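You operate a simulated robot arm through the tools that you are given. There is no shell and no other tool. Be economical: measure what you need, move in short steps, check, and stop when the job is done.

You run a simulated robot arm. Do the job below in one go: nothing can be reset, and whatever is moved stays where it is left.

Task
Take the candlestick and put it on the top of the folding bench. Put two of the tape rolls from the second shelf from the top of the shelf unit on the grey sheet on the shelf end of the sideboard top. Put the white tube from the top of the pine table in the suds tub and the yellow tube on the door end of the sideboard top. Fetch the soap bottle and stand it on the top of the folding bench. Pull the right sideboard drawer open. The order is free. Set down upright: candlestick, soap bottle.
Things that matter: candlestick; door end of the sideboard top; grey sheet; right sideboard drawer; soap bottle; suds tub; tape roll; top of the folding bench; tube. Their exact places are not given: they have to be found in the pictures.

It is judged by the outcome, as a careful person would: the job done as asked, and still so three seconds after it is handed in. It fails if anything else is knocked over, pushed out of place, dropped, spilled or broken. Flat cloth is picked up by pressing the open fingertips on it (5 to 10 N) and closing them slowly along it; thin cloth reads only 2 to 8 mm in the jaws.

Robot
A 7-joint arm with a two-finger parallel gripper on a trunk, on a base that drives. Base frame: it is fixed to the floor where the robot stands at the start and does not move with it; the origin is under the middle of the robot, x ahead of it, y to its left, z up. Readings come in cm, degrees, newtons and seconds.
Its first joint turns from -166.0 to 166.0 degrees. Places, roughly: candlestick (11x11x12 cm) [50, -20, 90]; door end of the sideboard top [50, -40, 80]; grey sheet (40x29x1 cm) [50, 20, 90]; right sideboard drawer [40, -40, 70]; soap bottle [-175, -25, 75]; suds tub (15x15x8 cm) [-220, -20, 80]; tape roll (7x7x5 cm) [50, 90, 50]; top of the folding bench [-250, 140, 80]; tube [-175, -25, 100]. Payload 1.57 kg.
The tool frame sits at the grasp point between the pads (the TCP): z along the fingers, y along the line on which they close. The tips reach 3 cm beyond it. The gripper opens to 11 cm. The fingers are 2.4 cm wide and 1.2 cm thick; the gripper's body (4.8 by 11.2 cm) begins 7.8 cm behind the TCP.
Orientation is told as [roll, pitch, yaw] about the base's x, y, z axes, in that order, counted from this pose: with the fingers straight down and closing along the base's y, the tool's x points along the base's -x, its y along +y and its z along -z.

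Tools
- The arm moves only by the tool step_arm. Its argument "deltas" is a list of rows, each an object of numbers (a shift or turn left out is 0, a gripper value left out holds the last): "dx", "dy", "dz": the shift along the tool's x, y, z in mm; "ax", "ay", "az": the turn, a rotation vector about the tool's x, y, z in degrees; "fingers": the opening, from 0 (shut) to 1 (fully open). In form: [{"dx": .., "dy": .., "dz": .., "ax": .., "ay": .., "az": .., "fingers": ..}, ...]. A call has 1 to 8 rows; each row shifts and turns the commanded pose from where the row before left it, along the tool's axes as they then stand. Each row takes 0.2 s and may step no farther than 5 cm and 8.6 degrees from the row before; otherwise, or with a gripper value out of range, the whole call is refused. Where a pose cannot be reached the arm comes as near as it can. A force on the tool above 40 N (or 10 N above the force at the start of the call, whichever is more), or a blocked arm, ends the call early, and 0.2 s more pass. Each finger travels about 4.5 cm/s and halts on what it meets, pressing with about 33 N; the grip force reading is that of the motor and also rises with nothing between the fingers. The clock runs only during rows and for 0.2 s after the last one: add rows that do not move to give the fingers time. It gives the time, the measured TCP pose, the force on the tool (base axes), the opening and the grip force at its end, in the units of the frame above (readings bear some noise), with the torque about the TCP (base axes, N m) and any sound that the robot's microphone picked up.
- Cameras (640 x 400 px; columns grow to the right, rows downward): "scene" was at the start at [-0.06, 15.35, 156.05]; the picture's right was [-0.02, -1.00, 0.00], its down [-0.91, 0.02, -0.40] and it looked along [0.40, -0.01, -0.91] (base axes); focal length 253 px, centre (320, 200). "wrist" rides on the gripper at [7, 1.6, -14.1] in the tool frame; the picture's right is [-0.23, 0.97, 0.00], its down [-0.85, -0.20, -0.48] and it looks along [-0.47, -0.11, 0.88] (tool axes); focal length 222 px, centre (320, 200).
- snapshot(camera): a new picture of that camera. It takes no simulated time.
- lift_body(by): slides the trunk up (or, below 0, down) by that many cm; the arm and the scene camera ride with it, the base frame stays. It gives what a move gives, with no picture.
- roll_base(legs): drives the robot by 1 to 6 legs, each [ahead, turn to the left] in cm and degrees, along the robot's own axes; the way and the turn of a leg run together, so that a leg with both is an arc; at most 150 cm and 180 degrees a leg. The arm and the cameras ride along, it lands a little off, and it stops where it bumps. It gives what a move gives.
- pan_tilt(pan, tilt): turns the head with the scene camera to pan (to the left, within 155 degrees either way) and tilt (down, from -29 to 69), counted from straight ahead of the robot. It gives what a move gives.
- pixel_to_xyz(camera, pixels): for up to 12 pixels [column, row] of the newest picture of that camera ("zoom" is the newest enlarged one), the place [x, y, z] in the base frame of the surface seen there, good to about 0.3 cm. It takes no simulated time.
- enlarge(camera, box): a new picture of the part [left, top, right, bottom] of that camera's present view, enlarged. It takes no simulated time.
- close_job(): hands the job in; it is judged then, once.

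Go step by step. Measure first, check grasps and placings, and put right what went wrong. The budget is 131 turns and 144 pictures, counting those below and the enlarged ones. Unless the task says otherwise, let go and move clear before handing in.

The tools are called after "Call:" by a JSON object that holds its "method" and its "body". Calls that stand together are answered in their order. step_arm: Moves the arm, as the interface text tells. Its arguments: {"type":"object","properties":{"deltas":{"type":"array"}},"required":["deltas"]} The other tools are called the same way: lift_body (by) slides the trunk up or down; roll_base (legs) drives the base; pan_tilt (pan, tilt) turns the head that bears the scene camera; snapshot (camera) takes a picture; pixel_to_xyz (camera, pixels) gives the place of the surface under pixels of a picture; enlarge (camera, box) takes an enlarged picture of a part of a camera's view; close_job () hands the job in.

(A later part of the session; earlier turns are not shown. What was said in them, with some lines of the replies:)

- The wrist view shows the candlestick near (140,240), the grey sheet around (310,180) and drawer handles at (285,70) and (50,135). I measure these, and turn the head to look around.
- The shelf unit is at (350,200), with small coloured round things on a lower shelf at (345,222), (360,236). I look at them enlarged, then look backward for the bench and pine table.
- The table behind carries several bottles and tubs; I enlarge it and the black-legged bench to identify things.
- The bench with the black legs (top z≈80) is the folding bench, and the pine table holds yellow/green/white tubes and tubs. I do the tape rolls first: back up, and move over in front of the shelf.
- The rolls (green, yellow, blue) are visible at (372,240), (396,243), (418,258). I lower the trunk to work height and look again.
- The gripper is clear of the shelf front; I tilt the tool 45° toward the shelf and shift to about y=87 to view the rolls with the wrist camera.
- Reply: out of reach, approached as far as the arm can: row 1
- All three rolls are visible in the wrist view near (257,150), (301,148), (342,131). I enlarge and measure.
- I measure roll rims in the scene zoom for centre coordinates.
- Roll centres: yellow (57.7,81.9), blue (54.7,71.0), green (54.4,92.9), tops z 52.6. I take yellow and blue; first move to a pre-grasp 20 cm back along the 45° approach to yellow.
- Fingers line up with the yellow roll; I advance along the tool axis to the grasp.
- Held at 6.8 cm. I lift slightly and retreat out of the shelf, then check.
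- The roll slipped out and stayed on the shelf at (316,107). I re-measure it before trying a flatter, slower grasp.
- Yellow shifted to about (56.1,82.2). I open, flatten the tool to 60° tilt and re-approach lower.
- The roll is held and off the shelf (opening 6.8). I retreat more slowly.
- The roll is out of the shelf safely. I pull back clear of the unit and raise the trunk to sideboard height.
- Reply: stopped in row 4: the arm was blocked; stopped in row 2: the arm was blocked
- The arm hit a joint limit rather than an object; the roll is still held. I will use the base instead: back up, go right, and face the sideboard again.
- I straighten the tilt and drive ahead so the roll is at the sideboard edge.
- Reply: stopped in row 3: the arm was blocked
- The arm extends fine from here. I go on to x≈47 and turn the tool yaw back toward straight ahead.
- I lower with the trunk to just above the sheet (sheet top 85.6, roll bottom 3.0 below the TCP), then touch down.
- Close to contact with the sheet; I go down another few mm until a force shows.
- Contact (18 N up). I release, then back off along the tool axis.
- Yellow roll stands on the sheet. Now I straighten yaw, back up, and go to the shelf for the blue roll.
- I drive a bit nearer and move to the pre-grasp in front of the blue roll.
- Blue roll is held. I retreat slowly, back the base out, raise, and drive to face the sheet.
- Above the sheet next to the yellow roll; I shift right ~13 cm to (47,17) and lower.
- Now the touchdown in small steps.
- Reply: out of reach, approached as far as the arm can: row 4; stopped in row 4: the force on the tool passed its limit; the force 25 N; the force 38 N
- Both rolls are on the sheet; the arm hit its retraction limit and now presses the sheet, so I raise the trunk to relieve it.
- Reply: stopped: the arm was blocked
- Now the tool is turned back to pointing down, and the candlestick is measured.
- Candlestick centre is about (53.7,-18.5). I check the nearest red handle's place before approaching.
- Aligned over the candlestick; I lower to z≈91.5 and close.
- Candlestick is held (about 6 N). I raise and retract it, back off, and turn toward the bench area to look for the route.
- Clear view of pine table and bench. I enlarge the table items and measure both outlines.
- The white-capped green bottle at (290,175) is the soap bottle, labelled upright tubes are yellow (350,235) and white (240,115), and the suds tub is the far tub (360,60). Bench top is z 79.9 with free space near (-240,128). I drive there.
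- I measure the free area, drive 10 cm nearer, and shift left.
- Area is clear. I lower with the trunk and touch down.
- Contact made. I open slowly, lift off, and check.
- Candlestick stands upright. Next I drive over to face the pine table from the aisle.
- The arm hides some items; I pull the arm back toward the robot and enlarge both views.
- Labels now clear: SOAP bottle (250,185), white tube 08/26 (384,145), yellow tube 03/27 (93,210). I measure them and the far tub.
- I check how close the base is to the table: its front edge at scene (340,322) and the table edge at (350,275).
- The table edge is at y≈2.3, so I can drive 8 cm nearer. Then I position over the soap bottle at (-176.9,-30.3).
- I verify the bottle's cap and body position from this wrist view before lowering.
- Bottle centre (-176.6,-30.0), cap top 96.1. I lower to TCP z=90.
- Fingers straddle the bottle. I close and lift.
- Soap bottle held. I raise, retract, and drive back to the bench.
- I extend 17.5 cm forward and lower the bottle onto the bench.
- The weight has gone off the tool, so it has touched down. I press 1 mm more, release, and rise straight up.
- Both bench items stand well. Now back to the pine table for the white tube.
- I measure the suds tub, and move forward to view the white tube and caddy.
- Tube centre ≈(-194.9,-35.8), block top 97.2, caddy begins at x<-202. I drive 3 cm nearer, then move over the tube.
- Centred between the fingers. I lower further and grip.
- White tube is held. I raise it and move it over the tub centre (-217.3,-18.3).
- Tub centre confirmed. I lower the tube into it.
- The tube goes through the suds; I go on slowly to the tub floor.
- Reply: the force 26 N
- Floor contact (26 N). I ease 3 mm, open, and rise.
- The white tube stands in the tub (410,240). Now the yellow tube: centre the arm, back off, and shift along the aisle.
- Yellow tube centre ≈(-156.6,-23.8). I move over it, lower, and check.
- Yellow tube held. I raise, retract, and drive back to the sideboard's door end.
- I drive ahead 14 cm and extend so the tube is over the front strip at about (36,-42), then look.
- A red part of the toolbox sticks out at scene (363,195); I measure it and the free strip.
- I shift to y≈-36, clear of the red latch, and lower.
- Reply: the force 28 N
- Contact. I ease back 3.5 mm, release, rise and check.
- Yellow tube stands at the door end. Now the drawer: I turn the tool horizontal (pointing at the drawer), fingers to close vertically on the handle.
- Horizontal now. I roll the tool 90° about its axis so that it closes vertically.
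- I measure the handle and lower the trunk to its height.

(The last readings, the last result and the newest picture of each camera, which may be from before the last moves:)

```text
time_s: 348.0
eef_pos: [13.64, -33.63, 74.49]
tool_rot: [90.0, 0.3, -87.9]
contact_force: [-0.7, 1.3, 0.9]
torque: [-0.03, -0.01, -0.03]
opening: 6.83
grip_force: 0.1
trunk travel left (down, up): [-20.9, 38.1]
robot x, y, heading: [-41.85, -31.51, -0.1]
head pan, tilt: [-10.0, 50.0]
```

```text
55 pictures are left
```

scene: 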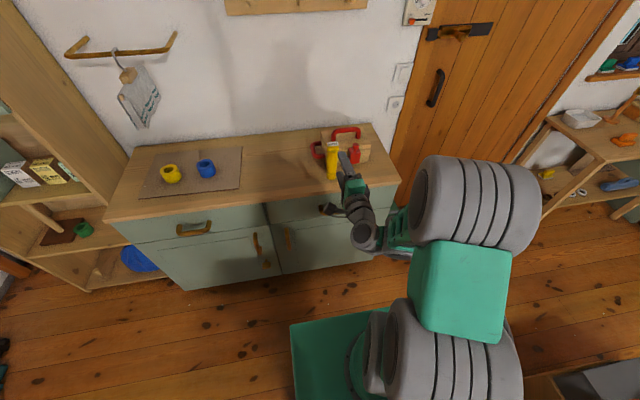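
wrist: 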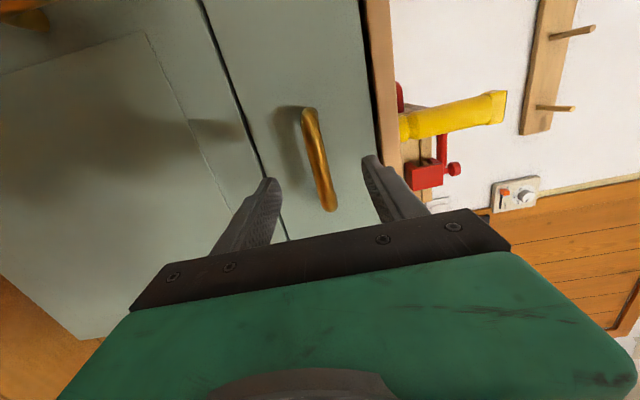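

The handle bar is at x≈25.4, z≈74.8, y -29…-41. I advance to straddle it and close.

Call:
{"method": "step_arm", "body": {"deltas": [{"dz": 30, "dx": -6}, {"dz": 30, "dx": -6}, {"dz": 30, "dx": -5}, {"dz": 31, "dx": -4}, {}]}}

Call:
{"method": "step_arm", "body": {"deltas": [{"fingers": 0.0}, {}, {}, {}, {}, {}, {}]}}

Call:
{"method": "snapshot", "body": {"camera": "wrist"}}

```text
time_s: 349.2
eef_pos: [25.86, -35.31, 74.58]
tool_rot: [89.8, 0.3, -87.8]
contact_force: [0.5, 0.0, 0.8]
torque: [0.02, 0.02, -0.03]
opening: 6.82
grip_force: 0.0
trunk travel left (down, up): [-20.9, 38.1]
robot x, y, heading: [-41.47, -31.85, 0.2]
head pan, tilt: [-10.0, 50.0]
```

```text
time_s: 350.8
eef_pos: [25.7, -35.41, 74.08]
tool_rot: [89.1, 0.4, -87.8]
contact_force: [0.0, -2.5, -39.3]
torque: [-0.5, -0.17, -0.61]
opening: 2.2
grip_force: 34.9
trunk travel left (down, up): [-20.9, 38.1]
robot x, y, heading: [-41.42, -31.66, -0.1]
head pan, tilt: [-10.0, 50.0]
```

```text
54 pictures are left
```

wrist: 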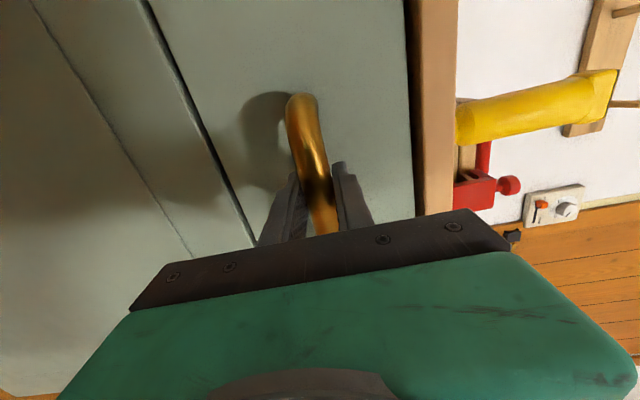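

Gripped (2.2 cm), but the bar sits slightly lower than commanded (−39 N); I ease the tool down, then pull gently.

Call:
{"method": "step_arm", "body": {"deltas": [{"dy": -3}, {"dy": -3}, {}]}}

Call:
{"method": "step_arm", "body": {"deltas": [{"dz": -10}, {"dz": -15}, {"dz": -20}, {"dz": -20}, {}]}}

Call:
{"method": "snapshot", "body": {"camera": "wrist"}}

```text
time_s: 351.6
eef_pos: [25.77, -35.33, 74.08]
tool_rot: [90.0, 0.3, -88.0]
contact_force: [-11.4, -6.7, -18.3]
torque: [-0.5, 0.1, 0.19]
opening: 2.19
grip_force: 35.3
trunk travel left (down, up): [-20.9, 38.1]
robot x, y, heading: [-41.55, -31.41, -0.1]
head pan, tilt: [-10.0, 50.0]
```

```text
time_s: 352.8
eef_pos: [19.37, -35.41, 74.02]
tool_rot: [90.0, 0.3, -87.8]
contact_force: [-0.2, 11.7, -11.4]
torque: [-0.48, -0.03, 0.49]
opening: 2.18
grip_force: 34.4
trunk travel left (down, up): [-20.9, 38.1]
robot x, y, heading: [-41.64, -31.33, -0.1]
head pan, tilt: [-10.0, 50.0]
```

```text
53 pictures are left
```

wrist: 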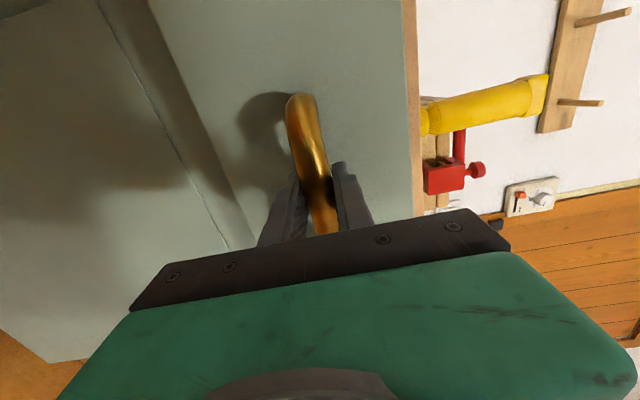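

The drawer is moving with the handle (6.4 cm out already). I pull further by backing the base.

Call:
{"method": "roll_base", "body": {"legs": [[-10, 0]]}}

Call:
{"method": "roll_base", "body": {"legs": [[-6, 0]]}}

Call:
{"method": "snapshot", "body": {"camera": "wrist"}}

Call:
{"method": "snapshot", "body": {"camera": "scene"}}

```text
time_s: 354.0
eef_pos: [9.48, -35.39, 74.04]
tool_rot: [89.9, 0.3, -87.9]
contact_force: [-1.1, 26.8, -4.6]
torque: [-0.43, 0.0, 0.34]
opening: 2.18
grip_force: 34.6
trunk travel left (down, up): [-20.9, 38.1]
robot x, y, heading: [-51.49, -31.51, -0.2]
head pan, tilt: [-10.0, 50.0]
```

```text
time_s: 354.9
eef_pos: [7.62, -35.39, 74.08]
tool_rot: [89.7, 0.4, -88.0]
contact_force: [-0.1, -25.1, -0.4]
torque: [-0.67, -0.12, -0.04]
opening: 2.19
grip_force: 34.5
trunk travel left (down, up): [-20.9, 38.1]
robot x, y, heading: [-53.74, -30.91, 2.0]
head pan, tilt: [-10.0, 50.0]
```

```text
52 pictures are left
```

wrist: 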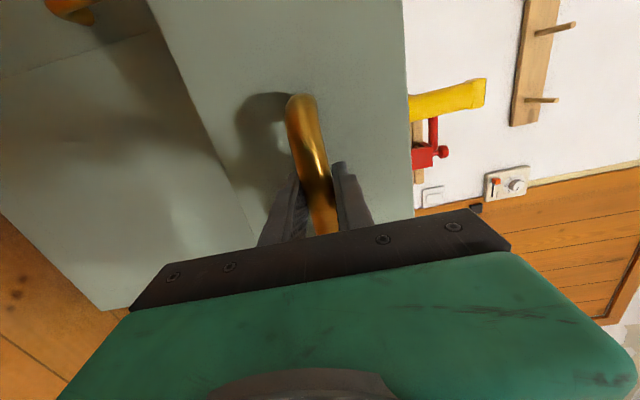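

```text
51 pictures are left
```

scene: 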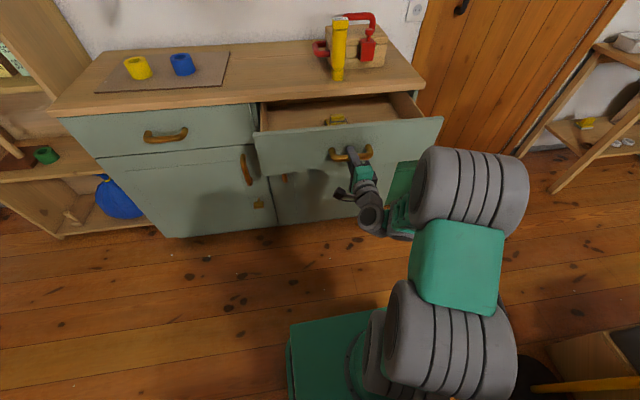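

The drawer is open 18 cm, at its stop. I open the fingers and back straight off.

Call:
{"method": "step_arm", "body": {"deltas": [{"fingers": 0.3}, {}, {"fingers": 0.55}, {}, {}]}}

Call:
{"method": "step_arm", "body": {"deltas": [{"dz": -25}, {"dz": -30}, {}]}}

Call:
{"method": "roll_base", "body": {"legs": [[-15, 0]]}}

Call:
{"method": "snapshot", "body": {"camera": "scene"}}

Call:
{"method": "snapshot", "body": {"camera": "wrist"}}

```text
time_s: 356.1
eef_pos: [6.72, -35.21, 74.86]
tool_rot: [90.6, 0.2, -87.8]
contact_force: [0.2, 0.0, -0.1]
torque: [0.01, -0.01, 0.0]
opening: 6.05
grip_force: 0.0
trunk travel left (down, up): [-20.9, 38.1]
robot x, y, heading: [-53.07, -30.63, 1.5]
head pan, tilt: [-10.0, 50.0]
```

```text
time_s: 356.9
eef_pos: [1.22, -35.46, 74.65]
tool_rot: [90.7, 0.1, -87.9]
contact_force: [-0.1, -0.2, 0.2]
torque: [0.0, 0.02, -0.02]
opening: 6.02
grip_force: 0.0
trunk travel left (down, up): [-20.9, 38.1]
robot x, y, heading: [-53.7, -30.87, 1.6]
head pan, tilt: [-10.0, 50.0]
```

```text
time_s: 357.6
eef_pos: [-0.26, -35.45, 75.97]
tool_rot: [92.3, 0.2, -88.0]
contact_force: [0.5, -0.5, -0.3]
torque: [0.0, -0.04, 0.05]
opening: 6.06
grip_force: 0.1
trunk travel left (down, up): [-20.9, 38.1]
robot x, y, heading: [-53.07, -30.82, 1.5]
head pan, tilt: [-10.0, 50.0]
stopped in leg 1: the robot was blocked; the commanded pose is now the measured one
```

```text
50 pictures are left
```

scene: 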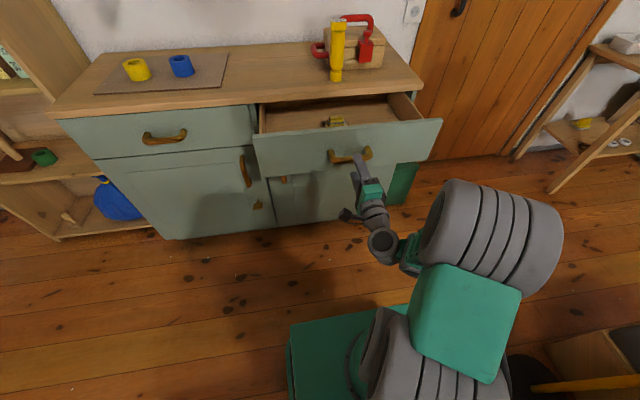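

```text
49 pictures are left
```

wrist: 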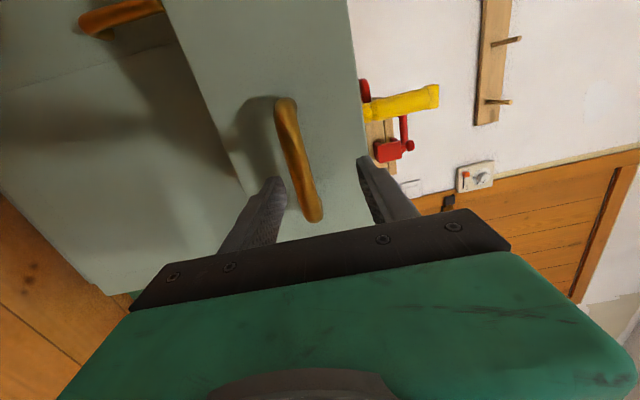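

The base bumped something behind while backing. I look behind to see what it touched before moving any more.

Call:
{"method": "pan_tilt", "body": {"pan": -150, "tilt": 55}}

Call:
{"method": "snapshot", "body": {"camera": "scene"}}

Call:
{"method": "pan_tilt", "body": {"pan": 150, "tilt": 45}}

Call:
{"method": "snapshot", "body": {"camera": "scene"}}

```text
time_s: 359.9
eef_pos: [-0.34, -35.34, 75.86]
tool_rot: [92.1, 0.2, -87.9]
contact_force: [-0.4, -0.4, 0.9]
torque: [0.0, -0.03, 0.01]
opening: 6.04
grip_force: 0.0
trunk travel left (down, up): [-20.9, 38.1]
robot x, y, heading: [-53.17, -31.0, 0.9]
head pan, tilt: [-150.0, 55.0]
```

```text
48 pictures are left
```

scene: 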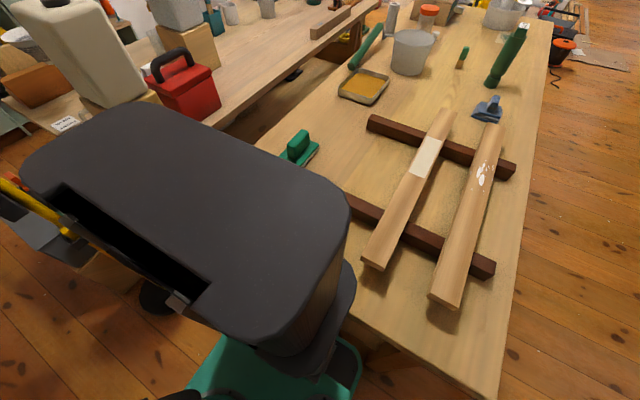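

```text
time_s: 364.0
eef_pos: [-0.41, -35.24, 75.84]
tool_rot: [92.1, 0.3, -88.0]
contact_force: [0.6, -0.7, -0.2]
torque: [0.0, -0.05, 0.0]
opening: 6.04
grip_force: 0.1
trunk travel left (down, up): [-20.9, 38.1]
robot x, y, heading: [-53.42, -30.68, 1.2]
head pan, tilt: [150.0, 45.0]
```

```text
47 pictures are left
```

scene: 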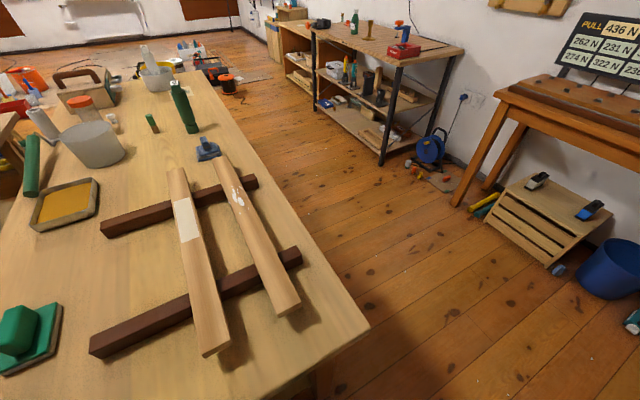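

The base's rear is at the pine table end; table items still stand as before. I move forward 4 cm off it, verify the table corner, and measure the drawer.

Call:
{"method": "pixel_to_xyz", "body": {"camera": "scene", "pixels": [[366, 322], [362, 330], [181, 105], [150, 65], [205, 150], [300, 310]]}}

Call:
{"method": "roll_base", "body": {"legs": [[2.5, 0]]}}

Call:
{"method": "pan_tilt", "body": {"pan": 0, "tilt": 45}}

Call:
{"method": "snapshot", "body": {"camera": "scene"}}

Call:
{"method": "pixel_to_xyz", "body": {"camera": "scene", "pixels": [[290, 165], [400, 150], [290, 110], [340, 175], [440, 125], [280, 120]]}}

```text
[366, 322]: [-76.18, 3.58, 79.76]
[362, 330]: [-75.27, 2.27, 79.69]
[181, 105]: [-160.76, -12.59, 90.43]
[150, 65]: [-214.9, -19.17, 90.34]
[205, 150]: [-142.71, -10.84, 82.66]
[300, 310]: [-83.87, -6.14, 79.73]
```

```text
time_s: 364.7
eef_pos: [-0.87, -35.18, 76.54]
tool_rot: [93.0, 0.2, -87.8]
contact_force: [-0.7, -0.3, 0.0]
torque: [-0.02, -0.05, 0.02]
opening: 6.05
grip_force: 0.1
trunk travel left (down, up): [-20.9, 38.1]
robot x, y, heading: [-52.61, -31.26, 1.2]
head pan, tilt: [150.0, 45.0]
stopped in leg 1: the robot was blocked; the commanded pose is now the measured one
```

```text
time_s: 367.0
eef_pos: [-0.79, -35.07, 76.5]
tool_rot: [92.9, 0.3, -87.7]
contact_force: [0.6, 0.1, -0.7]
torque: [-0.03, -0.01, 0.01]
opening: 6.04
grip_force: 0.1
trunk travel left (down, up): [-20.9, 38.1]
robot x, y, heading: [-52.57, -30.82, 1.2]
head pan, tilt: [0.0, 45.0]
```

```text
46 pictures are left
```

scene: 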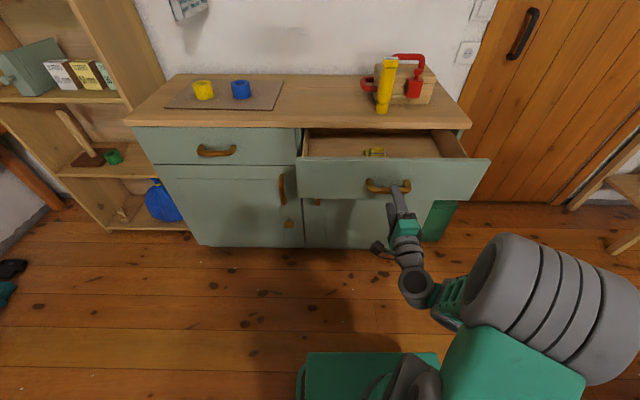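

```text
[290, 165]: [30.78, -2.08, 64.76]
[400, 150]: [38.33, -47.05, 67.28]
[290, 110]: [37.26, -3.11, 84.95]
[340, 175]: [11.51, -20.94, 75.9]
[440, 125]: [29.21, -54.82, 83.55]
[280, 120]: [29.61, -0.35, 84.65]
```

The base reports blocked both ways, so something may be touching at the side; I look to the right and rear-right, and where the stand's black foot is.

Call:
{"method": "pan_tilt", "body": {"pan": -105, "tilt": 55}}

Call:
{"method": "snapshot", "body": {"camera": "scene"}}

Call:
{"method": "pan_tilt", "body": {"pan": -145, "tilt": 68}}

Call:
{"method": "snapshot", "body": {"camera": "scene"}}

```text
time_s: 368.9
eef_pos: [-0.81, -35.12, 76.47]
tool_rot: [92.9, 0.2, -87.8]
contact_force: [-0.3, -0.1, 0.2]
torque: [-0.02, 0.02, -0.01]
opening: 6.05
grip_force: 0.0
trunk travel left (down, up): [-20.9, 38.1]
robot x, y, heading: [-52.67, -30.96, 1.1]
head pan, tilt: [-105.0, 55.0]
```

```text
45 pictures are left
```

scene: 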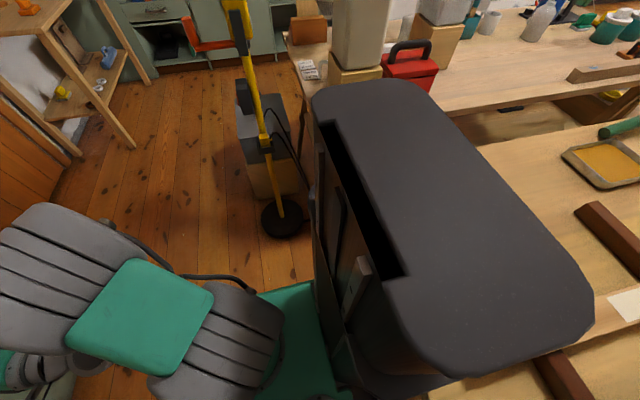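

```text
time_s: 369.9
eef_pos: [-0.76, -35.11, 76.46]
tool_rot: [92.9, 0.2, -87.6]
contact_force: [0.5, -0.8, 0.4]
torque: [0.0, -0.03, 0.01]
opening: 6.04
grip_force: 0.1
trunk travel left (down, up): [-20.9, 38.1]
robot x, y, heading: [-52.3, -31.14, 1.0]
head pan, tilt: [-145.0, 68.0]
```

```text
44 pictures are left
```

scene: 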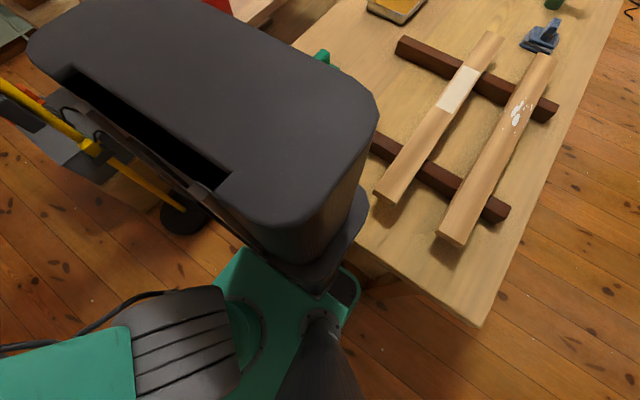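

Call:
{"method": "pixel_to_xyz", "body": {"camera": "scene", "pixels": [[320, 150], [375, 110], [350, 230], [330, 280], [350, 250], [180, 218], [205, 210], [215, 225], [240, 270], [345, 290], [362, 240], [260, 290]]}}

```text
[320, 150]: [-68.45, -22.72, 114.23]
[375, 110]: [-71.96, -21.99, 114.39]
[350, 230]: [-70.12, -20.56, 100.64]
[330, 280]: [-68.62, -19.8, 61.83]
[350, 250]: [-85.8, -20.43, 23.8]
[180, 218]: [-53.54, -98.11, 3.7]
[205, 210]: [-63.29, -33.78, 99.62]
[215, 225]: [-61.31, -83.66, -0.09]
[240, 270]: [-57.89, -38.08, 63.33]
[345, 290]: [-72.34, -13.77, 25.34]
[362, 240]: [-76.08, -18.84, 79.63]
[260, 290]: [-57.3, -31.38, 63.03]
```

The robot's rear is merely against the table end (x≈-75, table unmoved), and the arm is folded near its limit. The fingertips are ~4 cm clear of the handle, so I raise the trunk, then extend the arm a little above the drawer to free it.

Call:
{"method": "lift_body", "body": {"by": 34}}

Call:
{"method": "step_arm", "body": {"deltas": [{"dz": 20}, {"dz": 20}, {"dz": 20}, {}]}}

Call:
{"method": "pan_tilt", "body": {"pan": 0, "tilt": 50}}

Call:
{"method": "snapshot", "body": {"camera": "scene"}}

```text
time_s: 373.2
eef_pos: [-0.72, -35.07, 110.46]
tool_rot: [92.9, 0.2, -87.6]
contact_force: [-0.3, 1.1, -0.6]
torque: [0.01, -0.03, -0.02]
opening: 6.05
grip_force: 0.0
trunk travel left (down, up): [-54.9, 4.1]
robot x, y, heading: [-52.61, -30.76, 0.9]
head pan, tilt: [-145.0, 68.0]
```

```text
time_s: 374.2
eef_pos: [5.12, -34.73, 110.8]
tool_rot: [92.8, 0.2, -87.7]
contact_force: [-0.4, 0.3, 0.0]
torque: [0.02, 0.04, -0.03]
opening: 6.05
grip_force: 0.1
trunk travel left (down, up): [-54.9, 4.1]
robot x, y, heading: [-52.86, -30.9, 1.3]
head pan, tilt: [-145.0, 68.0]
```

```text
time_s: 376.5
eef_pos: [5.22, -34.84, 110.9]
tool_rot: [92.9, 0.2, -87.7]
contact_force: [-0.9, 0.1, 0.3]
torque: [0.02, 0.01, 0.01]
opening: 6.07
grip_force: 0.1
trunk travel left (down, up): [-54.9, 4.1]
robot x, y, heading: [-52.62, -31.07, 1.3]
head pan, tilt: [0.0, 50.0]
```

```text
43 pictures are left
```

scene: 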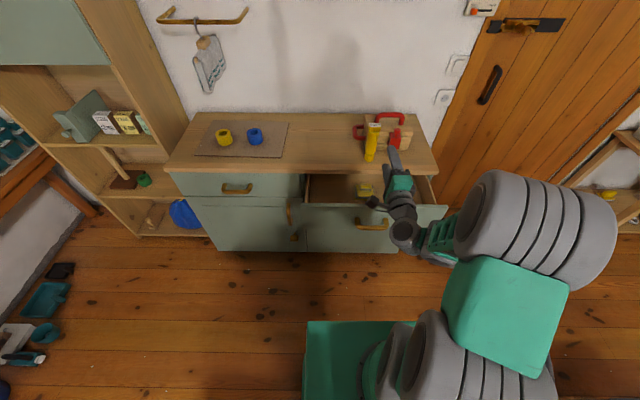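

The drawer may open further than the table allowed the base to go. I turn the tool to point down again, to draw the front panel from inside by a few more centimetres.

Call:
{"method": "step_arm", "body": {"deltas": [{"dz": 20, "az": -8.2}, {"dz": 20, "az": -8.2}, {"az": -8.2}, {"az": -8.2}, {"az": -8.2}, {"az": -8.2}, {"az": -8.2}, {"az": -8.2}]}}

Call:
{"method": "step_arm", "body": {"deltas": [{"az": -8.2}, {"az": -8.2}, {"az": -8.0}, {"ay": 8.2}, {"ay": 8.2}, {"ay": 8.2}, {"ay": 8.2}, {"ay": 8.2}]}}

Call:
{"method": "step_arm", "body": {"deltas": [{"ay": 8.2}, {"ay": 8.2}, {"ay": 8.2}, {"ay": 8.2}, {"ay": 8.2}, {"ay": 8.0, "fingers": 0.1}, {}, {}]}}

Call:
{"method": "snapshot", "body": {"camera": "wrist"}}

Call:
{"method": "snapshot", "body": {"camera": "scene"}}

```text
time_s: 378.3
eef_pos: [9.11, -34.69, 111.0]
tool_rot: [96.9, -65.4, -94.1]
contact_force: [0.7, -0.1, 1.2]
torque: [0.0, 0.02, 0.02]
opening: 6.04
grip_force: 0.0
trunk travel left (down, up): [-54.9, 4.1]
robot x, y, heading: [-52.83, -31.04, 0.9]
head pan, tilt: [0.0, 50.0]
```

```text
time_s: 380.1
eef_pos: [9.17, -34.61, 111.02]
tool_rot: [0.2, -51.8, 2.1]
contact_force: [0.1, 0.1, -0.4]
torque: [0.01, -0.02, 0.0]
opening: 6.03
grip_force: 0.0
trunk travel left (down, up): [-54.9, 4.1]
robot x, y, heading: [-52.26, -31.44, 1.0]
head pan, tilt: [0.0, 50.0]
```

```text
time_s: 381.9
eef_pos: [9.21, -34.67, 110.96]
tool_rot: [0.1, -2.9, 2.3]
contact_force: [0.1, -0.5, 0.1]
torque: [-0.01, 0.02, -0.02]
opening: 1.1
grip_force: 0.0
trunk travel left (down, up): [-54.9, 4.1]
robot x, y, heading: [-52.43, -30.76, 1.0]
head pan, tilt: [0.0, 50.0]
```

```text
42 pictures are left
```

wrist: 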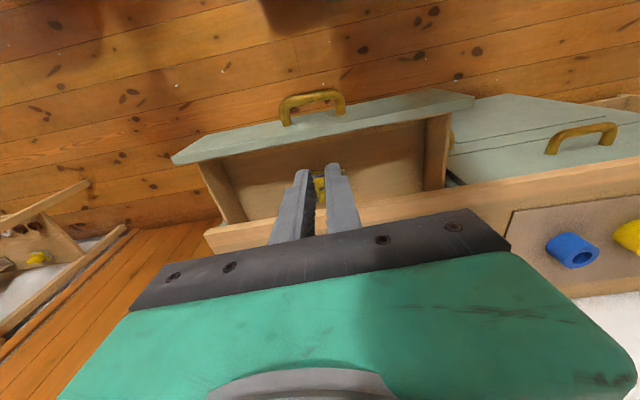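

```text
41 pictures are left
```

scene: 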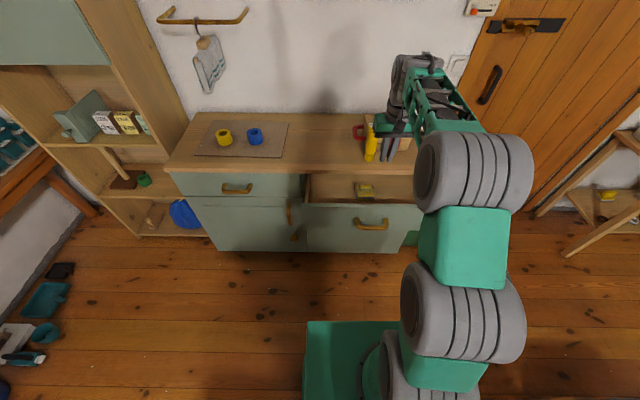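

Call:
{"method": "pixel_to_xyz", "body": {"camera": "wrist", "pixels": [[250, 135], [250, 147], [380, 112], [380, 124], [310, 97], [260, 180], [400, 165], [317, 180], [320, 205], [230, 165], [437, 130], [380, 150]]}}

Call:
{"method": "enlarge", "body": {"camera": "scene", "box": [290, 150, 450, 250]}}

Call:
{"method": "pixel_to_xyz", "body": {"camera": "zoom", "pixels": [[295, 155], [200, 215], [150, 215], [150, 225], [290, 170], [275, 150]]}}

```text
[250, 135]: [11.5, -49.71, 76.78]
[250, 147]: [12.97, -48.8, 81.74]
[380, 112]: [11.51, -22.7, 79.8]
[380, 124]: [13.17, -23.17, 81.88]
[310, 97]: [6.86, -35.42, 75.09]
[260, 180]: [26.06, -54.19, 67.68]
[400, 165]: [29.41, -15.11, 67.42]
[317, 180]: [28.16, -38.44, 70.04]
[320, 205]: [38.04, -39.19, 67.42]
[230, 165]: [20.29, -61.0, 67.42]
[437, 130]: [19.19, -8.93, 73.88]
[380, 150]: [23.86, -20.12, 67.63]
```

```text
4.00 times, centred on (370, 200) of scene
```

zoom: 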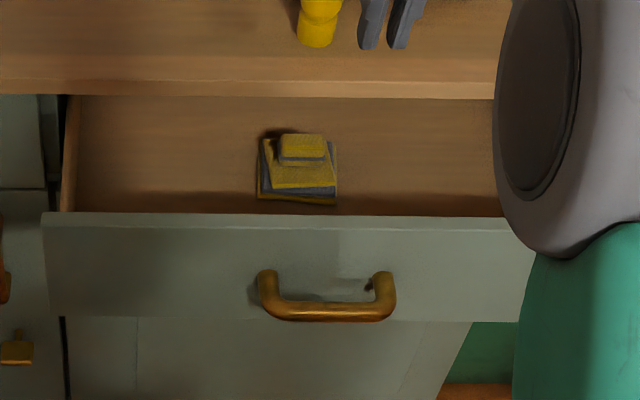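

```text
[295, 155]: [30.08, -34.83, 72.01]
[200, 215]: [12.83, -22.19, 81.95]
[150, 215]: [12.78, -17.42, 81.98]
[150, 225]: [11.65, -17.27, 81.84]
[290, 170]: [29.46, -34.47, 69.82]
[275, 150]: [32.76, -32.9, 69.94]
```

Panel inner face is at x≈13.3, top z 82; the sanding block inside is at x≈29. I move behind the panel and lower.

Call:
{"method": "step_arm", "body": {"deltas": [{"dx": -30, "ay": 2.9}, {"dx": -30}, {"dx": -28}, {"fingers": 0.0}, {}]}}

Call:
{"method": "lift_body", "body": {"by": -31.5}}

Call:
{"method": "snapshot", "body": {"camera": "wrist"}}

```text
time_s: 383.1
eef_pos: [18.09, -34.32, 111.12]
tool_rot: [0.1, -0.1, 2.3]
contact_force: [0.4, -0.3, 0.4]
torque: [0.01, -0.01, 0.02]
opening: 0.0
grip_force: 21.6
trunk travel left (down, up): [-54.9, 4.1]
robot x, y, heading: [-52.69, -31.16, 1.0]
head pan, tilt: [0.0, 50.0]
```

```text
time_s: 386.3
eef_pos: [18.16, -34.3, 79.49]
tool_rot: [0.2, 0.0, 2.3]
contact_force: [0.5, 0.5, -0.5]
torque: [0.02, 0.04, -0.03]
opening: 0.0
grip_force: 21.4
trunk travel left (down, up): [-23.4, 35.6]
robot x, y, heading: [-53.02, -30.88, 0.8]
head pan, tilt: [0.0, 50.0]
```

```text
39 pictures are left
```

wrist: 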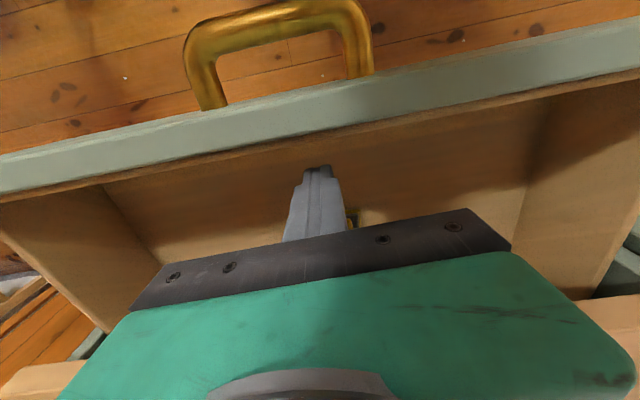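

Fingers are inside behind the panel. I pull back gently and watch the force.

Call:
{"method": "step_arm", "body": {"deltas": [{"dx": 15}, {"dx": 15}, {"dx": 12}, {"dx": 12}, {"dx": 12}, {"dx": 12}, {}]}}

Call:
{"method": "snapshot", "body": {"camera": "wrist"}}

```text
time_s: 387.9
eef_pos: [10.1, -34.66, 79.64]
tool_rot: [0.2, -0.1, 2.3]
contact_force: [0.1, 0.9, 0.4]
torque: [-0.03, 0.02, 0.02]
opening: 0.0
grip_force: 21.4
trunk travel left (down, up): [-23.4, 35.6]
robot x, y, heading: [-52.91, -30.87, 0.9]
head pan, tilt: [0.0, 50.0]
```

```text
38 pictures are left
```

wrist: 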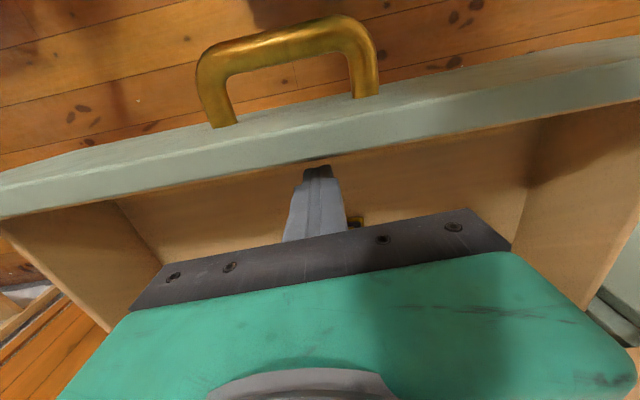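

It slides easily (now ~23 cm open), so it was not at its stop. I pull another 4 cm.

Call:
{"method": "step_arm", "body": {"deltas": [{"dx": 10}, {"dx": 10}, {"dx": 10}, {"dx": 10}, {}]}}

Call:
{"method": "step_arm", "body": {"deltas": [{"dx": -12}, {"dx": -12}, {}]}}

Call:
{"method": "lift_body", "body": {"by": 32}}

Call:
{"method": "snapshot", "body": {"camera": "scene"}}

Call:
{"method": "snapshot", "body": {"camera": "wrist"}}

```text
time_s: 389.1
eef_pos: [6.23, -34.81, 79.61]
tool_rot: [0.2, 0.1, 2.2]
contact_force: [-0.2, 0.4, -0.1]
torque: [0.04, -0.04, 0.01]
opening: 0.0
grip_force: 20.6
trunk travel left (down, up): [-23.4, 35.6]
robot x, y, heading: [-52.47, -31.34, 1.2]
head pan, tilt: [0.0, 50.0]
```

```text
time_s: 389.9
eef_pos: [8.63, -34.84, 79.4]
tool_rot: [0.2, 0.0, 2.3]
contact_force: [-0.6, -0.1, -0.1]
torque: [0.02, -0.02, 0.04]
opening: 0.0
grip_force: 21.6
trunk travel left (down, up): [-23.4, 35.6]
robot x, y, heading: [-52.83, -30.86, 1.3]
head pan, tilt: [0.0, 50.0]
```

```text
time_s: 393.0
eef_pos: [8.69, -34.77, 111.5]
tool_rot: [0.2, 0.0, 2.2]
contact_force: [-0.8, 0.4, 0.1]
torque: [-0.04, -0.02, 0.01]
opening: 0.0
grip_force: 21.7
trunk travel left (down, up): [-55.4, 3.6]
robot x, y, heading: [-52.64, -31.15, 0.9]
head pan, tilt: [0.0, 50.0]
```

```text
37 pictures are left
```

scene: 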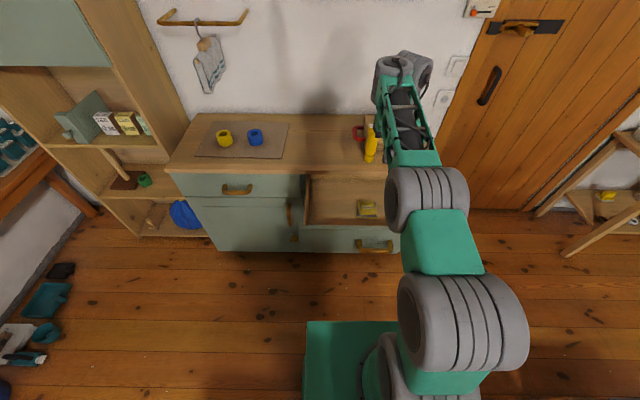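

```text
36 pictures are left
```

wrist: 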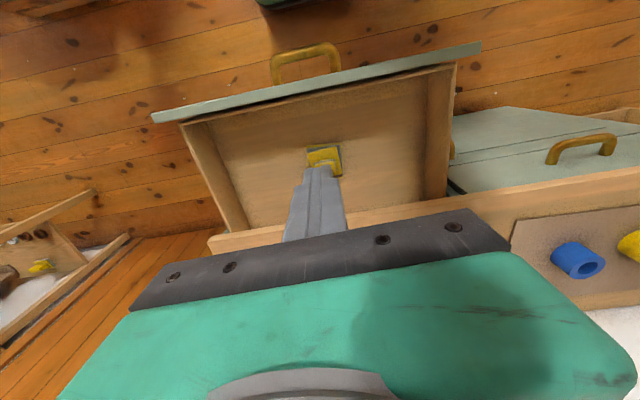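

The drawer is wide open (~27 cm), and everything on the sideboard stands. A last look back at the table and bench before handing in.

Call:
{"method": "pan_tilt", "body": {"pan": 150, "tilt": 30}}

Call:
{"method": "snapshot", "body": {"camera": "scene"}}

Call:
{"method": "enlarge", "body": {"camera": "scene", "box": [60, 40, 420, 265]}}

```text
time_s: 395.4
eef_pos: [8.5, -34.79, 111.45]
tool_rot: [0.1, 0.0, 2.2]
contact_force: [0.2, -0.1, -0.1]
torque: [-0.03, -0.01, -0.01]
opening: 0.02
grip_force: 21.6
trunk travel left (down, up): [-55.4, 3.6]
robot x, y, heading: [-52.65, -31.08, 1.0]
head pan, tilt: [150.0, 30.0]
```

```text
35 pictures are left
```

scene: 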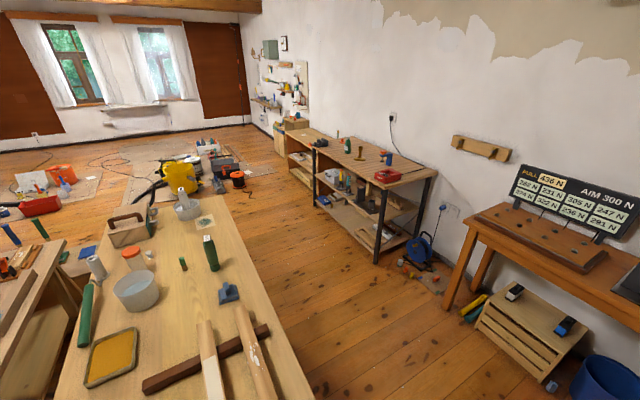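

```text
1.78 times, centred on (240, 152) of scene
```

zoom: 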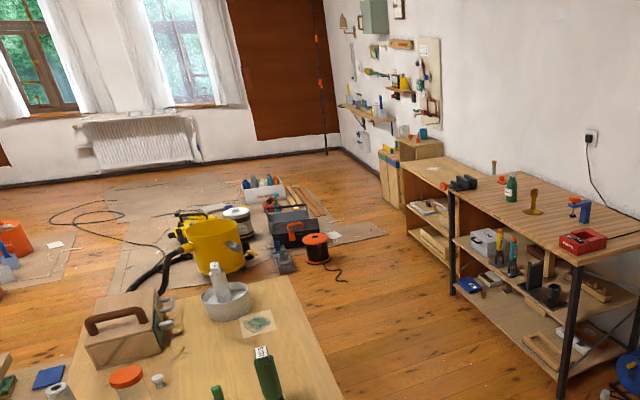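

The soap bottle (511,187) and candlestick (534,202) stand upright on the bench, and the white tube stands in the tub (220,280). Everything else is where it should be, so I hand the job in.

Call:
{"method": "close_job", "body": {}}

```text
The job is handed in.
```

The job is done and handed in. The last pictures show everything in place:
- **Folding bench:** the candlestick and soap bottle stand upright on its top.
- **Grey sheet:** the yellow and blue tape rolls are on it.
- **Tubes:** the white tube stands in the suds tub, and the yellow tube stands at the door end of the sideboard.
- **Right drawer:** it is open about 27 cm.

The robot's rear touched the end of the pine table while I was pulling the drawer. Neither the table nor anything on it moved.
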